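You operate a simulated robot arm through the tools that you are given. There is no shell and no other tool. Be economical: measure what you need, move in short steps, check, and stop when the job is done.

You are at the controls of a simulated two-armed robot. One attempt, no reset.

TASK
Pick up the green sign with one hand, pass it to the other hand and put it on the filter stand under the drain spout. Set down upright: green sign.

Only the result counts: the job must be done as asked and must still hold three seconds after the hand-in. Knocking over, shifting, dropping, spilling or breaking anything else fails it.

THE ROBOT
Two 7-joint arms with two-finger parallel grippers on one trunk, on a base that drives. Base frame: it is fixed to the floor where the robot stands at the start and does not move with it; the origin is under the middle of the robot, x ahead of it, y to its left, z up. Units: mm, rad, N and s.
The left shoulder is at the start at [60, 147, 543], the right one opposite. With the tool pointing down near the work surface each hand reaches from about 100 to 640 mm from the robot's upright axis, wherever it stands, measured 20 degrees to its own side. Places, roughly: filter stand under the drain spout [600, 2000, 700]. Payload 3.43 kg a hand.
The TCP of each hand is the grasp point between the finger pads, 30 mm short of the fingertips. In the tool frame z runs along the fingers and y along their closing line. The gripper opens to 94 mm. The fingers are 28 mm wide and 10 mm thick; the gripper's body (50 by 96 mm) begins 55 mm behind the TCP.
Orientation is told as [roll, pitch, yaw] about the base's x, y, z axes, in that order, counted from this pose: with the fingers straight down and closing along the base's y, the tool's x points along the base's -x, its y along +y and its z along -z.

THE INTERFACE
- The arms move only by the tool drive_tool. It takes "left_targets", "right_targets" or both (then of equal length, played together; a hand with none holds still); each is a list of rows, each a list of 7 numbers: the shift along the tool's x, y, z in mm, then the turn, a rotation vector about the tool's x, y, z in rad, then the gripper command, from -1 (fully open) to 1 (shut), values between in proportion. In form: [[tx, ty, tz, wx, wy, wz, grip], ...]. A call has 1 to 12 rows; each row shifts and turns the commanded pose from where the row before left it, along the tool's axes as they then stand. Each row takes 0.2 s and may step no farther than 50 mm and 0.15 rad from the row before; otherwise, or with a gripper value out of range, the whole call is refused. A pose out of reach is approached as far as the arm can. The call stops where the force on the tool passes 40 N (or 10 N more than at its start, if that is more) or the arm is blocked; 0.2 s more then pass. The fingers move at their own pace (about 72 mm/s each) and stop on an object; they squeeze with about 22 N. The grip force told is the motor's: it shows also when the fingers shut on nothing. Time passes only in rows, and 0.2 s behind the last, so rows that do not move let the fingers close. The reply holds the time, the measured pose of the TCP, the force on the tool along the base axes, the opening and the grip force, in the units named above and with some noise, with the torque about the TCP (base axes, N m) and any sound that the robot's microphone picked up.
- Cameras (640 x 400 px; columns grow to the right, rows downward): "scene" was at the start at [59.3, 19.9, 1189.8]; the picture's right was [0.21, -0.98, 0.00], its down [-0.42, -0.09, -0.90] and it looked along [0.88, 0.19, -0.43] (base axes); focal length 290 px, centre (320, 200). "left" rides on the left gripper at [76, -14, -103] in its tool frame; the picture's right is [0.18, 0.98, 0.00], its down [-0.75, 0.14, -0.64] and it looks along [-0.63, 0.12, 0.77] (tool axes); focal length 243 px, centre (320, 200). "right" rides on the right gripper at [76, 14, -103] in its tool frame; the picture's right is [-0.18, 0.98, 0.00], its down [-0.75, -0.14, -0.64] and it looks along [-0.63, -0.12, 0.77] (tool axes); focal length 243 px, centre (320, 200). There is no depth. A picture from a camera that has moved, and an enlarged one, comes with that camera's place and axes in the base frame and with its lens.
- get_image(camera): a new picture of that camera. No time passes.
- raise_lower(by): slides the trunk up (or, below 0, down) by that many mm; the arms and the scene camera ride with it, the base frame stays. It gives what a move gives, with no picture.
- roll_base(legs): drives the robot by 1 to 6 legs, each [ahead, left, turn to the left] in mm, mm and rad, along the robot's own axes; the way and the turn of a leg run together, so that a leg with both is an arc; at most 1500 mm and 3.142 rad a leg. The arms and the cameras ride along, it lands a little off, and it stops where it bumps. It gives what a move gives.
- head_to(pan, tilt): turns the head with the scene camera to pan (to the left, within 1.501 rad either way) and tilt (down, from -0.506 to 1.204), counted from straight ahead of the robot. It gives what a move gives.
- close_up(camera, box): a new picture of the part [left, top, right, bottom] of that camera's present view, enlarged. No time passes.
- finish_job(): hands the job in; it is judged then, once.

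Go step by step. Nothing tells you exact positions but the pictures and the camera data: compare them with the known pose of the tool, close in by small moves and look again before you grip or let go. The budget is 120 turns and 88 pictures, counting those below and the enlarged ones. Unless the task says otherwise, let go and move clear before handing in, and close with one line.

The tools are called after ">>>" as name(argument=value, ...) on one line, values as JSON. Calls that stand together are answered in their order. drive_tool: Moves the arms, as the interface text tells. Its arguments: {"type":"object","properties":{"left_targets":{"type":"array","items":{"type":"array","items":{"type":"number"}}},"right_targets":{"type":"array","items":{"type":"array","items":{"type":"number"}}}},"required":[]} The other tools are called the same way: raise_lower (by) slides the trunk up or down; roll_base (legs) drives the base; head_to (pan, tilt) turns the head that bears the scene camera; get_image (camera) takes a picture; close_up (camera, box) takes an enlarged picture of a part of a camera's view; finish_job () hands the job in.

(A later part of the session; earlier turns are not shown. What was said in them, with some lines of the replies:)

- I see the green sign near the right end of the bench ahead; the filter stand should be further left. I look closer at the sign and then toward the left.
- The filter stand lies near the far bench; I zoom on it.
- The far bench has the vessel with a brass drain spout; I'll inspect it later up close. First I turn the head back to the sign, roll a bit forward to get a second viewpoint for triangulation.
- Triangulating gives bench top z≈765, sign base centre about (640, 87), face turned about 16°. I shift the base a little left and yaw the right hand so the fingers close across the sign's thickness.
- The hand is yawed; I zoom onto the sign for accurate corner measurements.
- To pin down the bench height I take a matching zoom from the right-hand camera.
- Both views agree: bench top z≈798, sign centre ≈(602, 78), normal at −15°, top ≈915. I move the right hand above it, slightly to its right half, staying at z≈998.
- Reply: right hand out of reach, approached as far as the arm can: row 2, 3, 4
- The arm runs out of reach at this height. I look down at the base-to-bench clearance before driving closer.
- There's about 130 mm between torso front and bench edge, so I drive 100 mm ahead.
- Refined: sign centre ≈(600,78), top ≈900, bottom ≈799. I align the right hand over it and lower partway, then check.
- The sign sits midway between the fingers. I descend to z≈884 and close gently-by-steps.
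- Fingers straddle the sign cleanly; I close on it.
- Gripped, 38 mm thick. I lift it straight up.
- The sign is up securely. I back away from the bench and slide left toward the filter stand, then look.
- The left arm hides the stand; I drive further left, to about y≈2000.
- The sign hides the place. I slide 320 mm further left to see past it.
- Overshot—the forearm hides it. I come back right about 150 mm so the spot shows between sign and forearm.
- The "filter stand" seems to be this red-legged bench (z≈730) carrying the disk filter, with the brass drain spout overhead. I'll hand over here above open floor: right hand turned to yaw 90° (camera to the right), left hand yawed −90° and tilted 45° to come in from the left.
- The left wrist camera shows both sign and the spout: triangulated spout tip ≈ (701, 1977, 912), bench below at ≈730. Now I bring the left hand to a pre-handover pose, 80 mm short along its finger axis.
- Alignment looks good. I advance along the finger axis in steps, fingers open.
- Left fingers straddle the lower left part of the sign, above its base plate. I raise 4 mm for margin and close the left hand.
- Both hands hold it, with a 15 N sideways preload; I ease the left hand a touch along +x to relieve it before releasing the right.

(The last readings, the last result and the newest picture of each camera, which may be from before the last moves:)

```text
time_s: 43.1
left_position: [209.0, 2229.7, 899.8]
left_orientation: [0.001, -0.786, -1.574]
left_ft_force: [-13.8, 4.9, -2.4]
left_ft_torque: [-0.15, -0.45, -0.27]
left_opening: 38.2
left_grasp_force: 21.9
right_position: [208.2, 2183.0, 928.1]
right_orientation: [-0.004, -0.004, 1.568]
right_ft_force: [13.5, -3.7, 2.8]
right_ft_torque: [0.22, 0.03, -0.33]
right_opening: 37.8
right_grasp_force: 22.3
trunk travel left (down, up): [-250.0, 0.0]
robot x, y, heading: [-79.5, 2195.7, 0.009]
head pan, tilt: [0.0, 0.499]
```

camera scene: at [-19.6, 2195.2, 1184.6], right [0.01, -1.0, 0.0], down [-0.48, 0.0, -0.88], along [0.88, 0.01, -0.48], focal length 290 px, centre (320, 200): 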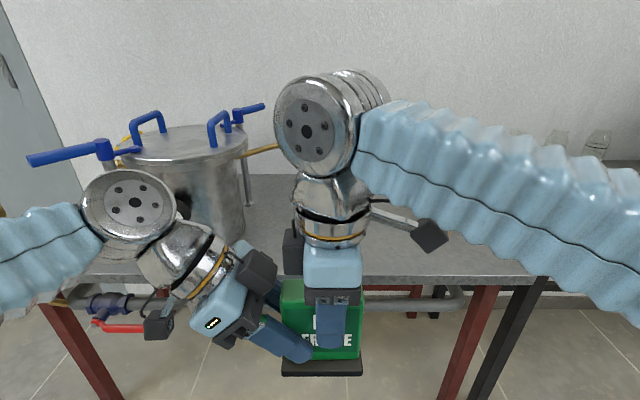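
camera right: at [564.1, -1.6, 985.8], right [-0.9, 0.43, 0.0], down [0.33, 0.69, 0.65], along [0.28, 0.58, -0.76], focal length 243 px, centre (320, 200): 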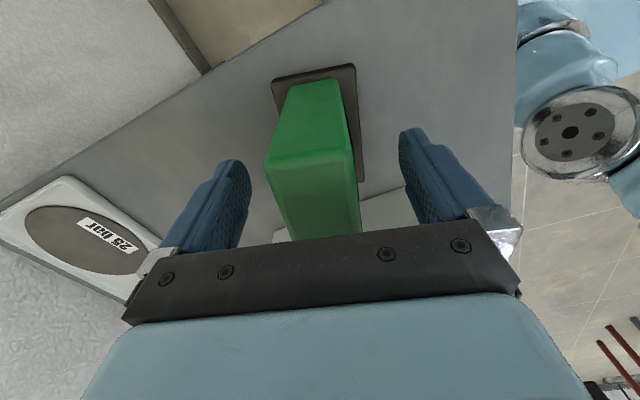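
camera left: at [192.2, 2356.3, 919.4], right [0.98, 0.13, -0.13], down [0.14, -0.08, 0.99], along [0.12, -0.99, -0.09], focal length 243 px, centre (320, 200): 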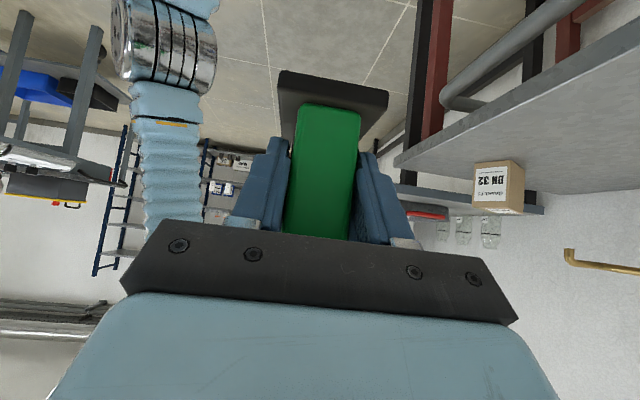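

The preload flipped sign, so I go back about half, then open the right hand gradually.

>>> drive_tool(left_targets=[[0, -1.6, 0, 0, 0, 0, 1], [0, 0, 0, 0, 0, 0, 1]])

>>> drive_tool(right_targets=[[0, 0, 0, 0, 0, 0, 0.1], [0, 0, 0, 0, 0, 0, 0], [0, 0, 0, 0, 0, 0, -0.5], [0, 0, 0, 0, 0, 0, -1], [0, 0, 0, 0, 0, 0, -1], [0, 0, 0, 0, 0, 0, -1]])

>>> get_image(camera="scene")

>>> get_image(camera="left")

```text
time_s: 43.7
left_position: [208.2, 2228.3, 899.8]
left_orientation: [0.002, -0.786, -1.57]
left_ft_force: [-13.5, 6.3, -5.3]
left_ft_torque: [0.1, -0.32, -0.22]
left_opening: 38.2
left_grasp_force: 21.2
right_position: [207.8, 2185.9, 928.2]
right_orientation: [-0.006, -0.003, 1.57]
right_ft_force: [13.2, -6.2, 5.1]
right_ft_torque: [0.01, 0.01, -0.29]
right_opening: 38.2
right_grasp_force: 22.4
trunk travel left (down, up): [-250.0, 0.0]
robot x, y, heading: [-79.7, 2195.1, 0.003]
head pan, tilt: [0.0, 0.499]
```

```text
time_s: 45.1
left_position: [207.9, 2229.5, 899.9]
left_orientation: [0.003, -0.788, -1.571]
left_ft_force: [0.5, 0.0, 0.3]
left_ft_torque: [0.05, 0.02, 0.0]
left_opening: 38.3
left_grasp_force: 22.7
right_position: [208.2, 2185.6, 927.7]
right_orientation: [-0.003, -0.003, 1.571]
right_ft_force: [1.1, 0.3, 0.3]
right_ft_torque: [-0.01, 0.02, -0.02]
right_opening: 94.2
right_grasp_force: 0.1
trunk travel left (down, up): [-250.0, 0.0]
robot x, y, heading: [-78.6, 2194.4, 0.006]
head pan, tilt: [0.0, 0.499]
```

```text
53 pictures are left
camera scene: at [-19.6, 2195.2, 1184.6], right [0.01, -1.0, 0.0], down [-0.48, 0.0, -0.88], along [0.88, 0.01, -0.48], focal length 290 px, centre (320, 200)
```

scene: 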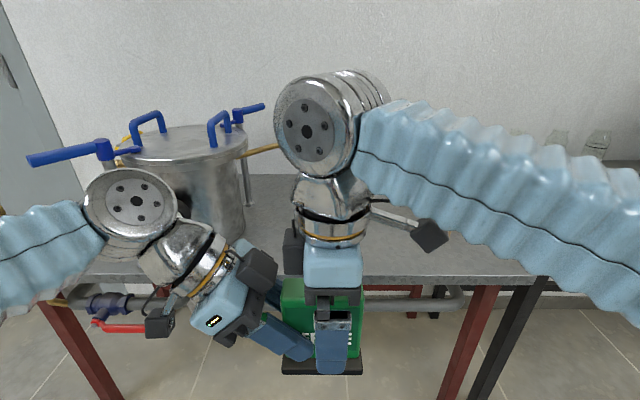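

```text
52 pictures are left
camera left: at [194.3, 2356.0, 919.7], right [0.98, 0.13, -0.13], down [0.14, -0.08, 0.99], along [0.12, -0.99, -0.09], focal length 243 px, centre (320, 200)
```

left: 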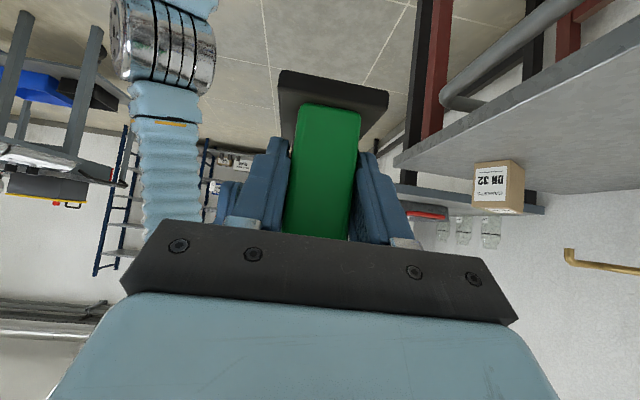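

The left hand holds the sign alone. I lift the right hand clear and move it off to the right.

>>> drive_tool(right_targets=[[0, 0, -30, 0, 0, 0, -1], [0, 0, -30, 0, 0, 0, -1], [0, 0, -25, 0, 0, 0, -1], [40, 0, 0, 0, 0, 0, -1], [40, 0, 0, 0, 0, 0, -1], [40, 0, 0, 0, 0, 0, -1], [40, 0, 0, 0, 0, 0, -1], [30, 0, 0, 0, 0, 0, -1]])

>>> get_image(camera="scene")

```text
time_s: 46.9
left_position: [209.9, 2229.4, 899.1]
left_orientation: [0.001, -0.788, -1.57]
left_ft_force: [-0.1, -0.3, 1.0]
left_ft_torque: [0.04, 0.01, 0.0]
left_opening: 37.8
left_grasp_force: 22.2
right_position: [207.3, 1995.8, 988.4]
right_orientation: [-0.002, -0.004, 1.574]
right_ft_force: [0.6, 0.0, 0.6]
right_ft_torque: [0.02, 0.02, 0.02]
right_opening: 94.0
right_grasp_force: 0.1
right hand out of reach, approached as far as the arm can: row 3
trunk travel left (down, up): [-250.0, 0.0]
robot x, y, heading: [-80.3, 2193.8, 0.001]
head pan, tilt: [0.0, 0.499]
```

```text
51 pictures are left
camera scene: at [-19.6, 2195.2, 1184.6], right [0.01, -1.0, 0.0], down [-0.48, 0.0, -0.88], along [0.88, 0.01, -0.48], focal length 290 px, centre (320, 200)
```

scene: 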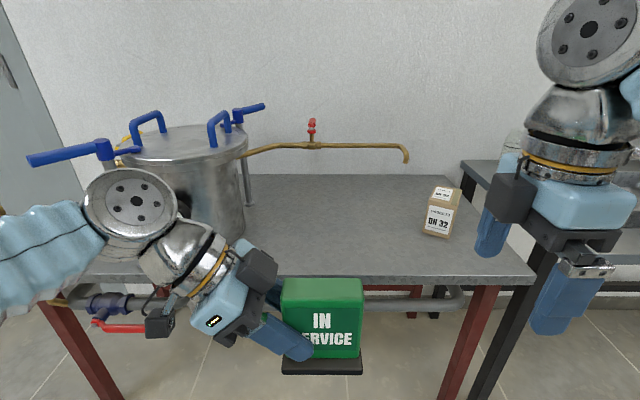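

Clear view: spout tip ≈ (701, 1973, 911), box left edge ≈ y 1915, free table to the left. I'll come in from front-left with the fingers pointing at −45°, so I yaw the left hand +45° about vertical and pull the right hand back.

>>> drive_tool(left_targets=[[0, 0, 0, -0.0929, 0, -0.0924, 1], [0, 0, 0, -0.0929, 0, -0.0924, 1], [0, 0, 0, -0.0929, 0, -0.0924, 1], [0, 0, 0, -0.0929, 0, -0.0924, 1], [0, 0, 0, -0.0929, 0, -0.0924, 1], [0, 0, 0, -0.0929, 0, -0.0924, 1], [0, 0, 0, 0, 0, 0, 1]], right_targets=[[0, 25, 0, 0, 0, 0, -1], [0, 25, 0, 0, 0, 0, -1], [0, 25, 0, 0, 0, 0, -1], [0, 25, 0, 0, 0, 0, -1], [0, 0, 0, 0, 0, 0, -1], [0, 0, 0, 0, 0, 0, -1], [0, 0, 0, 0, 0, 0, -1]])

>>> get_image(camera="scene")

```text
time_s: 48.5
left_position: [208.0, 2228.8, 899.4]
left_orientation: [0.004, -0.79, -0.785]
left_ft_force: [0.7, 1.5, 0.0]
left_ft_torque: [0.03, 0.05, 0.02]
left_opening: 38.1
left_grasp_force: 22.1
right_position: [136.5, 2005.9, 980.0]
right_orientation: [-0.003, -0.003, 1.57]
right_ft_force: [0.8, 0.2, -0.1]
right_ft_torque: [0.0, 0.08, 0.02]
right_opening: 94.0
right_grasp_force: 0.0
right hand out of reach, approached as far as the arm can: row 3, 4
trunk travel left (down, up): [-250.0, 0.0]
robot x, y, heading: [-80.6, 2194.5, 0.004]
head pan, tilt: [0.0, 0.499]
```

```text
50 pictures are left
camera scene: at [-19.7, 2195.2, 1184.6], right [0.01, -1.0, 0.0], down [-0.48, 0.0, -0.88], along [0.88, 0.01, -0.48], focal length 290 px, centre (320, 200)
```

scene: 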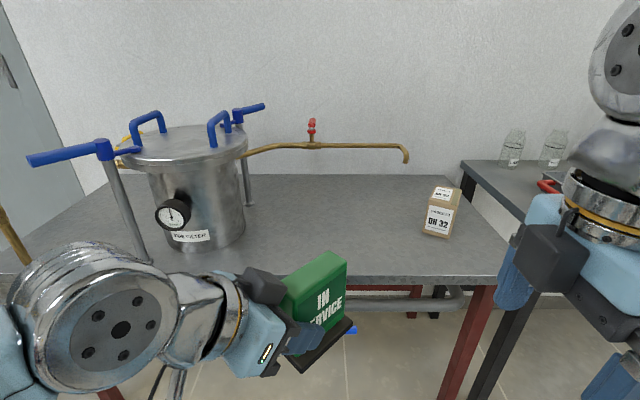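

Good. I drive right to y≈1940 and then ahead 250, then check.

>>> roll_base(legs=[[0, -250, 0], [250, 0, 0]])

>>> get_image(camera="scene")

```text
time_s: 51.7
left_position: [458.7, 1982.7, 899.5]
left_orientation: [0.003, -0.79, -0.787]
left_ft_force: [0.1, -0.5, 0.7]
left_ft_torque: [0.03, 0.06, -0.02]
left_opening: 38.4
left_grasp_force: 21.7
right_position: [387.2, 1758.8, 979.7]
right_orientation: [-0.003, -0.004, 1.572]
right_ft_force: [-0.2, 0.2, 0.5]
right_ft_torque: [-0.01, 0.0, -0.06]
right_opening: 94.0
right_grasp_force: 0.0
trunk travel left (down, up): [-250.0, 0.0]
robot x, y, heading: [169.5, 1945.9, 0.007]
head pan, tilt: [0.0, 0.499]
```

```text
49 pictures are left
camera scene: at [231.4, 1947.3, 1184.6], right [0.01, -1.0, 0.0], down [-0.48, 0.0, -0.88], along [0.88, 0.01, -0.48], focal length 290 px, centre (320, 200)
```

scene: 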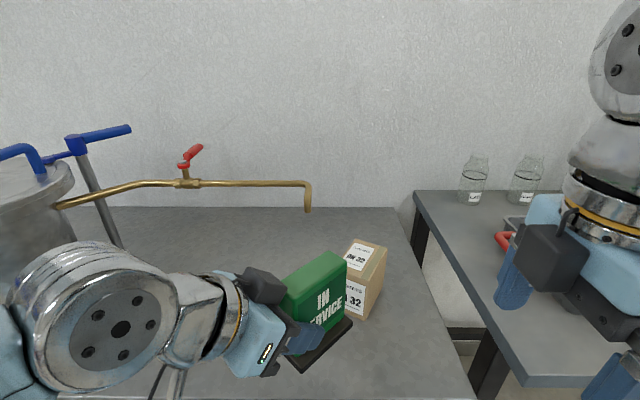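

Everything consistent. I drive 70 mm more ahead, then lower the left hand 85 mm so the sign passes below the spout, watching clearance.

>>> roll_base(legs=[[70, 0, 0]])

>>> drive_tool(left_targets=[[15.1, 0, 15, 0, 0, 0, 1], [15.1, 0, 15, 0, 0, 0, 1], [15.1, 0, 15, 0, 0, 0, 1], [15.1, 0, 15, 0, 0, 0, 1], [0, 0, 0, 0, 0, 0, 1]])

>>> get_image(camera="scene")

>>> get_image(camera="left")

```text
time_s: 52.7
left_position: [529.4, 1982.3, 900.0]
left_orientation: [0.003, -0.789, -0.784]
left_ft_force: [-0.7, 0.1, -0.9]
left_ft_torque: [-0.01, 0.03, 0.02]
left_opening: 37.8
left_grasp_force: 22.4
right_position: [459.2, 1758.6, 979.6]
right_orientation: [-0.004, -0.005, 1.571]
right_ft_force: [-1.1, 0.6, 0.2]
right_ft_torque: [0.01, 0.03, -0.01]
right_opening: 94.3
right_grasp_force: 0.1
trunk travel left (down, up): [-250.0, 0.0]
robot x, y, heading: [238.2, 1948.4, 0.004]
head pan, tilt: [0.0, 0.499]
```

```text
time_s: 53.9
left_position: [529.3, 1981.9, 813.2]
left_orientation: [0.003, -0.789, -0.784]
left_ft_force: [0.0, 0.5, -0.9]
left_ft_torque: [0.04, 0.04, 0.0]
left_opening: 38.1
left_grasp_force: 21.8
right_position: [458.0, 1759.0, 979.9]
right_orientation: [-0.003, -0.004, 1.571]
right_ft_force: [-0.2, 0.3, 0.1]
right_ft_torque: [0.0, 0.04, 0.03]
right_opening: 94.0
right_grasp_force: 0.1
trunk travel left (down, up): [-250.0, 0.0]
robot x, y, heading: [239.6, 1942.8, 0.004]
head pan, tilt: [0.0, 0.499]
```

```text
48 pictures are left
camera scene: at [301.7, 1947.7, 1184.6], right [0.01, -1.0, 0.0], down [-0.48, 0.0, -0.88], along [0.88, 0.01, -0.48], focal length 290 px, centre (320, 200)
```

scene: 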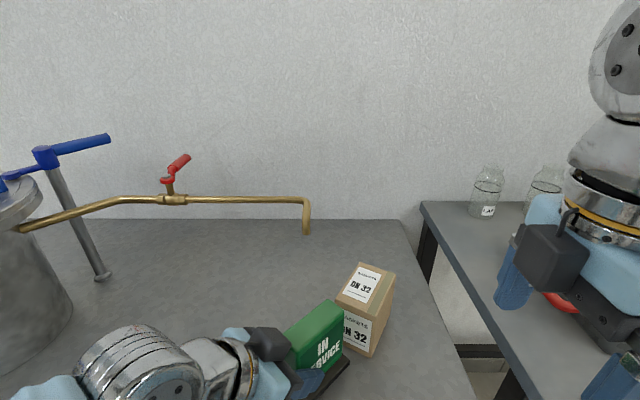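

```text
47 pictures are left
camera left: at [430.2, 2061.5, 833.6], right [0.6, 0.79, -0.13], down [0.15, 0.04, 0.99], along [0.78, -0.61, -0.09], focal length 243 px, centre (320, 200)
```

left: 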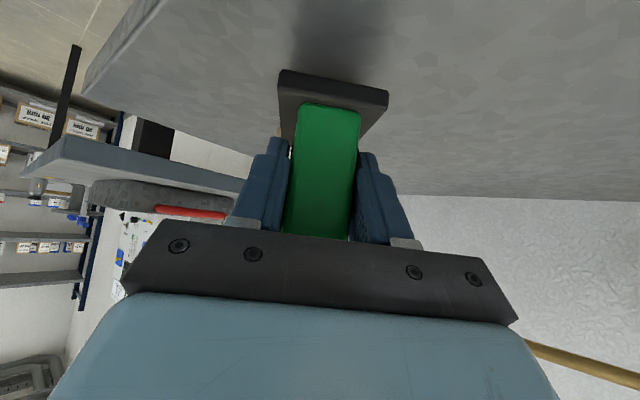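

The box's left corner is about (639,1926), so I'll first shift left, go forward, then come back under the spout. Before that I check the forearm's clearance over the bench by panning the head.

>>> head_to(pan=0.6, tilt=0.9)

>>> get_image(camera="scene")

```text
time_s: 54.9
left_position: [529.9, 1982.6, 813.9]
left_orientation: [0.003, -0.79, -0.786]
left_ft_force: [-0.6, 0.5, 0.3]
left_ft_torque: [0.04, 0.02, -0.01]
left_opening: 38.0
left_grasp_force: 22.2
right_position: [457.7, 1759.3, 979.7]
right_orientation: [-0.005, -0.003, 1.57]
right_ft_force: [-1.0, -1.0, -0.1]
right_ft_torque: [-0.04, 0.02, 0.01]
right_opening: 94.1
right_grasp_force: 0.1
trunk travel left (down, up): [-250.0, 0.0]
robot x, y, heading: [243.3, 1945.0, 0.005]
head pan, tilt: [0.6, 0.901]
```

```text
46 pictures are left
camera scene: at [272.8, 1990.1, 1150.7], right [0.57, -0.82, 0.0], down [-0.64, -0.45, -0.62], along [0.51, 0.35, -0.78], focal length 290 px, centre (320, 200)
```

scene: 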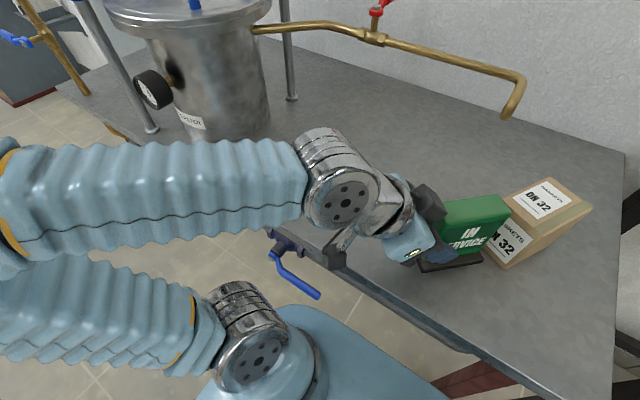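

The forearm is well clear of the filter and gauge. I shift left 55 mm, then forward 145 mm at this height.

>>> drive_tool(left_targets=[[13.7, 19.45, -13.8, 0, 0, 0, 1], [13.7, 19.45, -13.8, 0, 0, 0, 1], [-14.4, 20.5, 14.6, 0, 0, 0, 1], [-14.4, 20.5, 14.6, 0, 0, 0, 1], [-14.4, 20.5, 14.6, 0, 0, 0, 1], [0, 0, 0, 0, 0, 0, 1]])

>>> get_image(camera="scene")

```text
time_s: 56.3
left_position: [617.0, 2036.2, 814.5]
left_orientation: [0.003, -0.787, -0.785]
left_ft_force: [0.3, 0.2, -0.3]
left_ft_torque: [0.04, 0.06, 0.01]
left_opening: 37.9
left_grasp_force: 21.9
right_position: [458.0, 1758.8, 980.7]
right_orientation: [-0.004, -0.004, 1.571]
right_ft_force: [0.6, 0.8, 0.7]
right_ft_torque: [0.0, -0.01, -0.01]
right_opening: 94.1
right_grasp_force: 0.0
trunk travel left (down, up): [-250.0, 0.0]
robot x, y, heading: [241.7, 1947.6, 0.007]
head pan, tilt: [0.6, 0.901]
```

```text
45 pictures are left
camera scene: at [272.9, 1990.2, 1150.7], right [0.57, -0.82, 0.0], down [-0.64, -0.45, -0.62], along [0.51, 0.35, -0.78], focal length 290 px, centre (320, 200)
```

scene: 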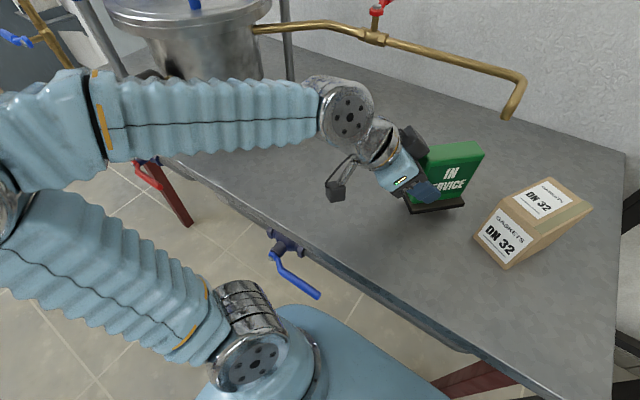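

Clear of the box. I go forward 58 mm, then right 34 mm, to bring the sign under the spout.

>>> drive_tool(left_targets=[[-14.4, 20.5, 14.6, 0, 0, 0, 1], [-14.4, 20.5, 14.6, 0, 0, 0, 1], [-8.5, -12, 8.5, 0, 0, 0, 1], [-8.5, -12, 8.5, 0, 0, 0, 1], [0, 0, 0, 0, 0, 0, 1]])

>>> get_image(camera="scene")

>>> get_image(camera="left")

```text
time_s: 57.5
left_position: [674.8, 2002.8, 814.1]
left_orientation: [0.004, -0.789, -0.785]
left_ft_force: [0.8, 0.1, -0.5]
left_ft_torque: [0.06, 0.06, -0.03]
left_opening: 38.1
left_grasp_force: 21.6
right_position: [458.6, 1759.9, 979.9]
right_orientation: [-0.003, -0.003, 1.57]
right_ft_force: [-0.4, 0.4, 0.3]
right_ft_torque: [0.0, 0.02, -0.02]
right_opening: 93.9
right_grasp_force: 0.1
trunk travel left (down, up): [-250.0, 0.0]
robot x, y, heading: [242.5, 1948.2, 0.005]
head pan, tilt: [0.6, 0.901]
```

```text
44 pictures are left
camera scene: at [272.8, 1990.1, 1150.7], right [0.57, -0.82, 0.0], down [-0.64, -0.45, -0.62], along [0.51, 0.35, -0.78], focal length 290 px, centre (320, 200)
```

scene: 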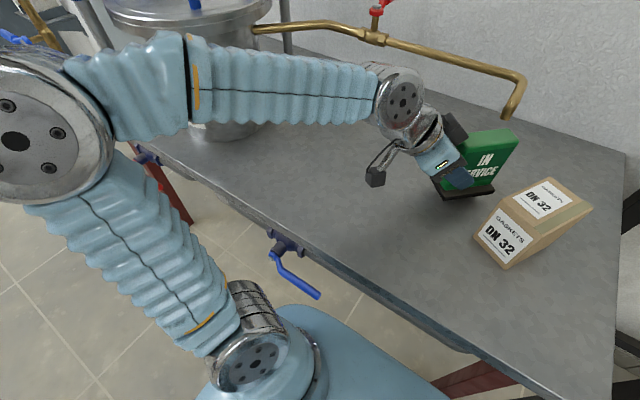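

```text
43 pictures are left
camera left: at [575.4, 2082.8, 834.2], right [0.6, 0.79, -0.13], down [0.15, 0.04, 0.99], along [0.78, -0.61, -0.09], focal length 243 px, centre (320, 200)
```

left: 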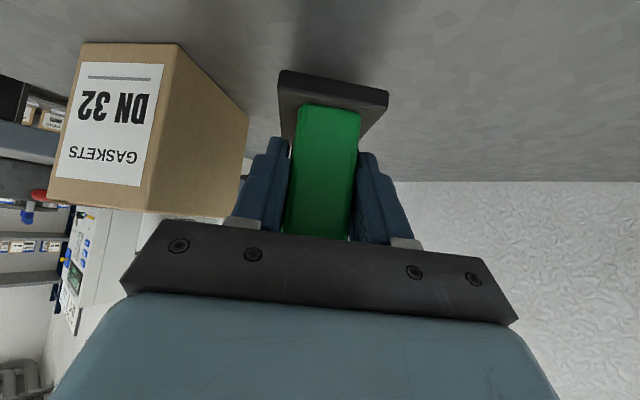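

The sign appears near the spout; I check from straight ahead with a zoom.

>>> head_to(pan=0.05, tilt=0.65)

>>> close_up(camera="scene", box=[200, 100, 440, 250])

```text
time_s: 58.5
left_position: [674.2, 2004.4, 814.2]
left_orientation: [0.004, -0.788, -0.787]
left_ft_force: [-0.1, 0.0, 0.1]
left_ft_torque: [0.01, 0.02, -0.01]
left_opening: 38.1
left_grasp_force: 22.0
right_position: [458.7, 1759.3, 980.1]
right_orientation: [-0.004, -0.002, 1.57]
right_ft_force: [-1.3, 0.5, 1.1]
right_ft_torque: [0.0, 0.02, 0.0]
right_opening: 94.1
right_grasp_force: 0.0
trunk travel left (down, up): [-250.0, 0.0]
robot x, y, heading: [242.7, 1944.5, 0.011]
head pan, tilt: [0.051, 0.649]
```

```text
2.67 times, centred on (320, 175) of scene
camera zoom: at [297.5, 1952.1, 1171.2], right [0.06, -1.0, 0.0], down [-0.6, -0.03, -0.8], along [0.79, 0.05, -0.6], focal length 774 px, centre (320, 267)
```

zoom: 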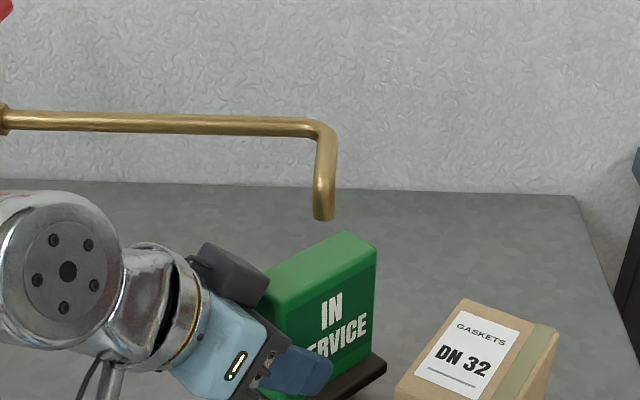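

The sign is centred under the spout (within ~10 mm). I lower in small steps, watching the force.

>>> drive_tool(left_targets=[[4.26, 0, 4.22, 0, 0, 0, 1], [4.26, 0, 4.22, 0, 0, 0, 1], [3.55, 0, 3.52, 0, 0, 0, 1], [0, 0, 0, 0, 0, 0, 1]])

>>> close_up(camera="left", box=[220, 20, 460, 170])

```text
time_s: 59.5
left_position: [674.6, 2004.6, 797.7]
left_orientation: [0.003, -0.786, -0.784]
left_ft_force: [0.1, 0.6, 0.7]
left_ft_torque: [0.02, 0.06, -0.05]
left_opening: 38.2
left_grasp_force: 22.4
right_position: [457.7, 1759.1, 979.9]
right_orientation: [-0.003, -0.004, 1.571]
right_ft_force: [-0.1, -0.2, 0.9]
right_ft_torque: [0.0, -0.03, 0.0]
right_opening: 94.1
right_grasp_force: 0.0
trunk travel left (down, up): [-250.0, 0.0]
robot x, y, heading: [243.9, 1948.0, 0.004]
head pan, tilt: [0.051, 0.649]
```

```text
2.67 times, centred on (340, 95) of left
camera zoom: at [575.7, 2083.0, 817.0], right [0.6, 0.79, -0.13], down [0.15, 0.04, 0.99], along [0.78, -0.61, -0.09], focal length 647 px, centre (267, 480)
```

zoom: 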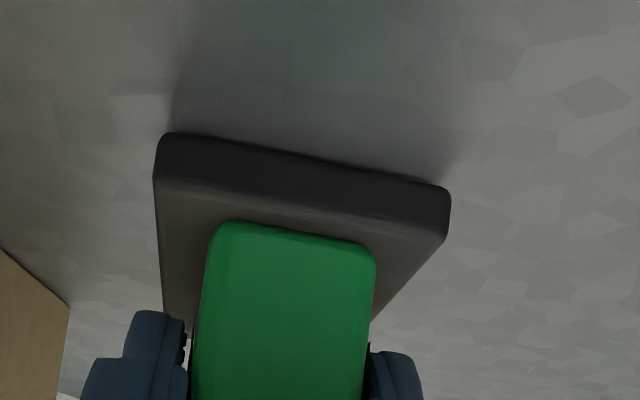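

No contact yet; continuing down.

>>> drive_tool(left_targets=[[2.1, 0, 2.1, 0, 0, 0, 1], [2.1, 0, 2.1, 0, 0, 0, 1], [0, 0, 0, 0, 0, 0, 1]])

```text
time_s: 60.3
left_position: [673.8, 2004.4, 794.0]
left_orientation: [0.009, -0.795, -0.787]
left_ft_force: [3.9, -0.5, 19.8]
left_ft_torque: [-0.15, 0.16, -0.04]
left_opening: 38.6
left_grasp_force: 22.1
right_position: [457.4, 1759.1, 979.8]
right_orientation: [-0.006, -0.004, 1.571]
right_ft_force: [0.1, 0.4, -0.1]
right_ft_torque: [-0.02, 0.02, -0.02]
right_opening: 93.7
right_grasp_force: 0.1
trunk travel left (down, up): [-250.0, 0.0]
robot x, y, heading: [243.2, 1947.7, 0.006]
head pan, tilt: [0.051, 0.649]
```

Contact at z≈794 with 20 N. I ease up 1.5 mm and look before releasing.

>>> drive_tool(left_targets=[[-1.2, 0, -1.2, 0, 0, 0, 1], [0, 0, 0, 0, 0, 0, 1]])

>>> close_up(camera="scene", box=[200, 100, 440, 250])

>>> close_up(camera="left", box=[220, 20, 460, 170])

```text
time_s: 60.9
left_position: [672.8, 2003.8, 793.6]
left_orientation: [0.003, -0.788, -0.786]
left_ft_force: [5.7, -0.9, 13.8]
left_ft_torque: [-0.3, -0.28, 0.08]
left_opening: 38.2
left_grasp_force: 22.0
right_position: [457.5, 1759.2, 979.2]
right_orientation: [-0.005, -0.003, 1.569]
right_ft_force: [-0.1, 0.4, 0.5]
right_ft_torque: [0.04, -0.01, 0.0]
right_opening: 93.9
right_grasp_force: 0.0
trunk travel left (down, up): [-250.0, 0.0]
robot x, y, heading: [242.8, 1948.4, 0.005]
head pan, tilt: [0.051, 0.649]
```

```text
2.67 times, centred on (320, 175) of scene
camera zoom: at [297.2, 1951.9, 1171.2], right [0.06, -1.0, 0.0], down [-0.6, -0.03, -0.8], along [0.8, 0.05, -0.6], focal length 774 px, centre (320, 267)
```

zoom: 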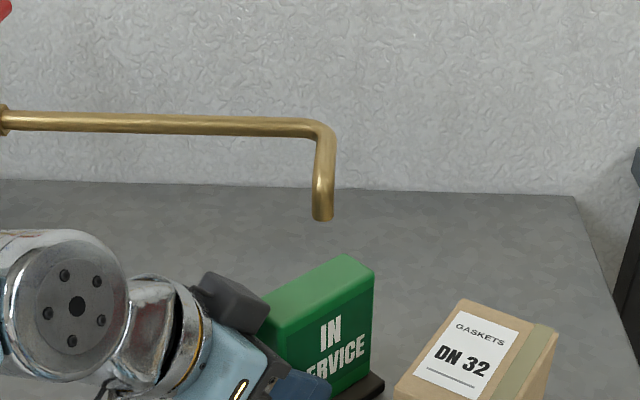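

```text
2.67 times, centred on (340, 95) of left
camera zoom: at [575.3, 2083.1, 813.1], right [0.6, 0.79, -0.13], down [0.15, 0.04, 0.99], along [0.78, -0.61, -0.09], focal length 647 px, centre (267, 480)
```

zoom: 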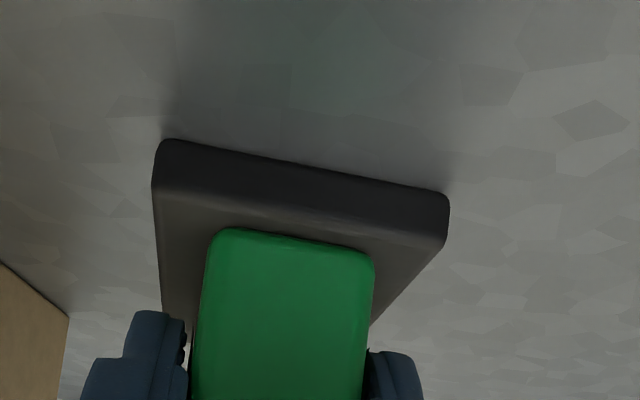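

It's resting on the bench under the spout. I ease 1 mm more and open gradually to ~62 mm.

>>> drive_tool(left_targets=[[-0.7, 0, -0.7, 0, 0, 0, 1], [0, 0, 0, 0, 0, 0, 0.15], [0, 0, 0, 0, 0, 0, 0.05], [0, 0, 0, 0, 0, 0, -0.32], [0, 0, 0, 0, 0, 0, -0.32], [0, 0, 0, 0, 0, 0, -0.32]])

>>> get_image(camera="left")

>>> close_up(camera="scene", box=[200, 100, 440, 250])

```text
time_s: 62.3
left_position: [675.0, 2003.9, 794.0]
left_orientation: [0.004, -0.788, -0.786]
left_ft_force: [-0.1, 0.2, 0.2]
left_ft_torque: [0.0, 0.02, 0.0]
left_opening: 62.2
left_grasp_force: 0.0
right_position: [457.6, 1759.3, 979.7]
right_orientation: [-0.003, -0.002, 1.571]
right_ft_force: [-0.6, 0.0, 0.6]
right_ft_torque: [-0.02, -0.01, -0.02]
right_opening: 93.9
right_grasp_force: 0.0
trunk travel left (down, up): [-250.0, 0.0]
robot x, y, heading: [240.6, 1948.1, 0.009]
head pan, tilt: [0.051, 0.649]
```

```text
38 pictures are left
camera left: at [575.1, 2083.2, 814.1], right [0.6, 0.79, -0.13], down [0.15, 0.04, 0.99], along [0.78, -0.61, -0.09], focal length 243 px, centre (320, 200)
```

left: 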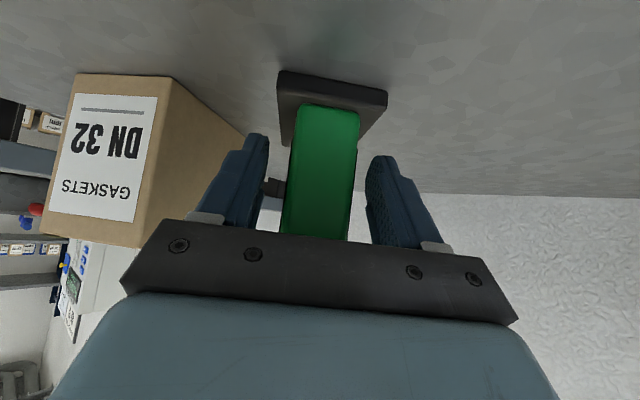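

```text
2.67 times, centred on (320, 175) of scene
camera zoom: at [297.4, 1952.1, 1171.2], right [0.06, -1.0, 0.0], down [-0.6, -0.03, -0.8], along [0.8, 0.05, -0.6], focal length 774 px, centre (320, 267)
```

zoom: 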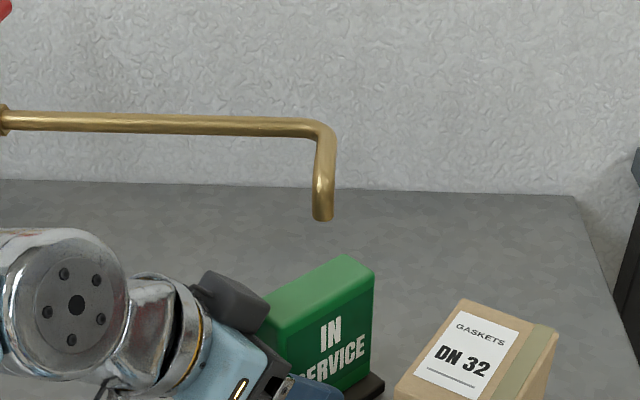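

The sign stands free. I retract along the finger axis.

>>> drive_tool(left_targets=[[0, 0, -20, 0, 0, 0, -0.32], [0, 0, -30, 0, 0, 0, -0.32], [0, 0, -35, 0, 0, 0, -0.32], [0, 0, -35, 0, 0, 0, -0.32], [0, 0, 0, 0, 0, 0, -0.32]])

>>> roll_base(legs=[[-200, 0, 0]])

>>> get_image(camera="scene")

```text
time_s: 63.5
left_position: [614.9, 2065.4, 879.0]
left_orientation: [0.004, -0.789, -0.786]
left_ft_force: [0.5, -0.4, 0.2]
left_ft_torque: [-0.01, 0.02, 0.0]
left_opening: 61.9
left_grasp_force: 0.1
right_position: [458.4, 1760.3, 979.8]
right_orientation: [-0.005, -0.003, 1.572]
right_ft_force: [-0.6, 0.2, 0.6]
right_ft_torque: [0.03, -0.01, 0.0]
right_opening: 93.7
right_grasp_force: 0.0
trunk travel left (down, up): [-250.0, 0.0]
robot x, y, heading: [240.2, 1948.6, 0.005]
head pan, tilt: [0.051, 0.649]
```

```text
time_s: 65.1
left_position: [415.3, 2062.1, 879.0]
left_orientation: [0.003, -0.79, -0.788]
left_ft_force: [0.1, -0.5, 0.3]
left_ft_torque: [0.03, -0.01, 0.02]
left_opening: 62.0
left_grasp_force: 0.1
right_position: [258.4, 1757.8, 979.4]
right_orientation: [-0.003, -0.004, 1.571]
right_ft_force: [0.5, 0.1, -0.6]
right_ft_torque: [0.0, -0.01, 0.0]
right_opening: 94.2
right_grasp_force: 0.0
trunk travel left (down, up): [-250.0, 0.0]
robot x, y, heading: [40.0, 1942.5, 0.005]
head pan, tilt: [0.051, 0.649]
```

```text
36 pictures are left
camera scene: at [98.0, 1950.9, 1171.2], right [0.06, -1.0, 0.0], down [-0.6, -0.03, -0.8], along [0.8, 0.04, -0.6], focal length 290 px, centre (320, 200)
```

scene: 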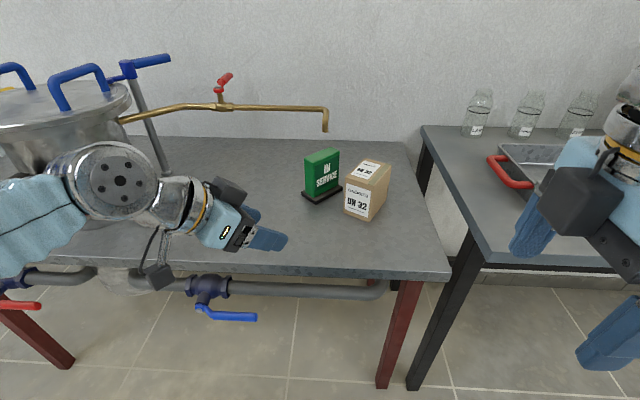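

The green sign stands upright on the filter stand, directly under the drain spout. The box beside it has not moved and both hands are clear, so I hand in.

>>> finish_job()

```text
The job is handed in.
```

I picked up the green sign with the right hand, passed it to the left, and set it upright on the filter stand under the drain spout. I moved both hands clear and handed the job in.
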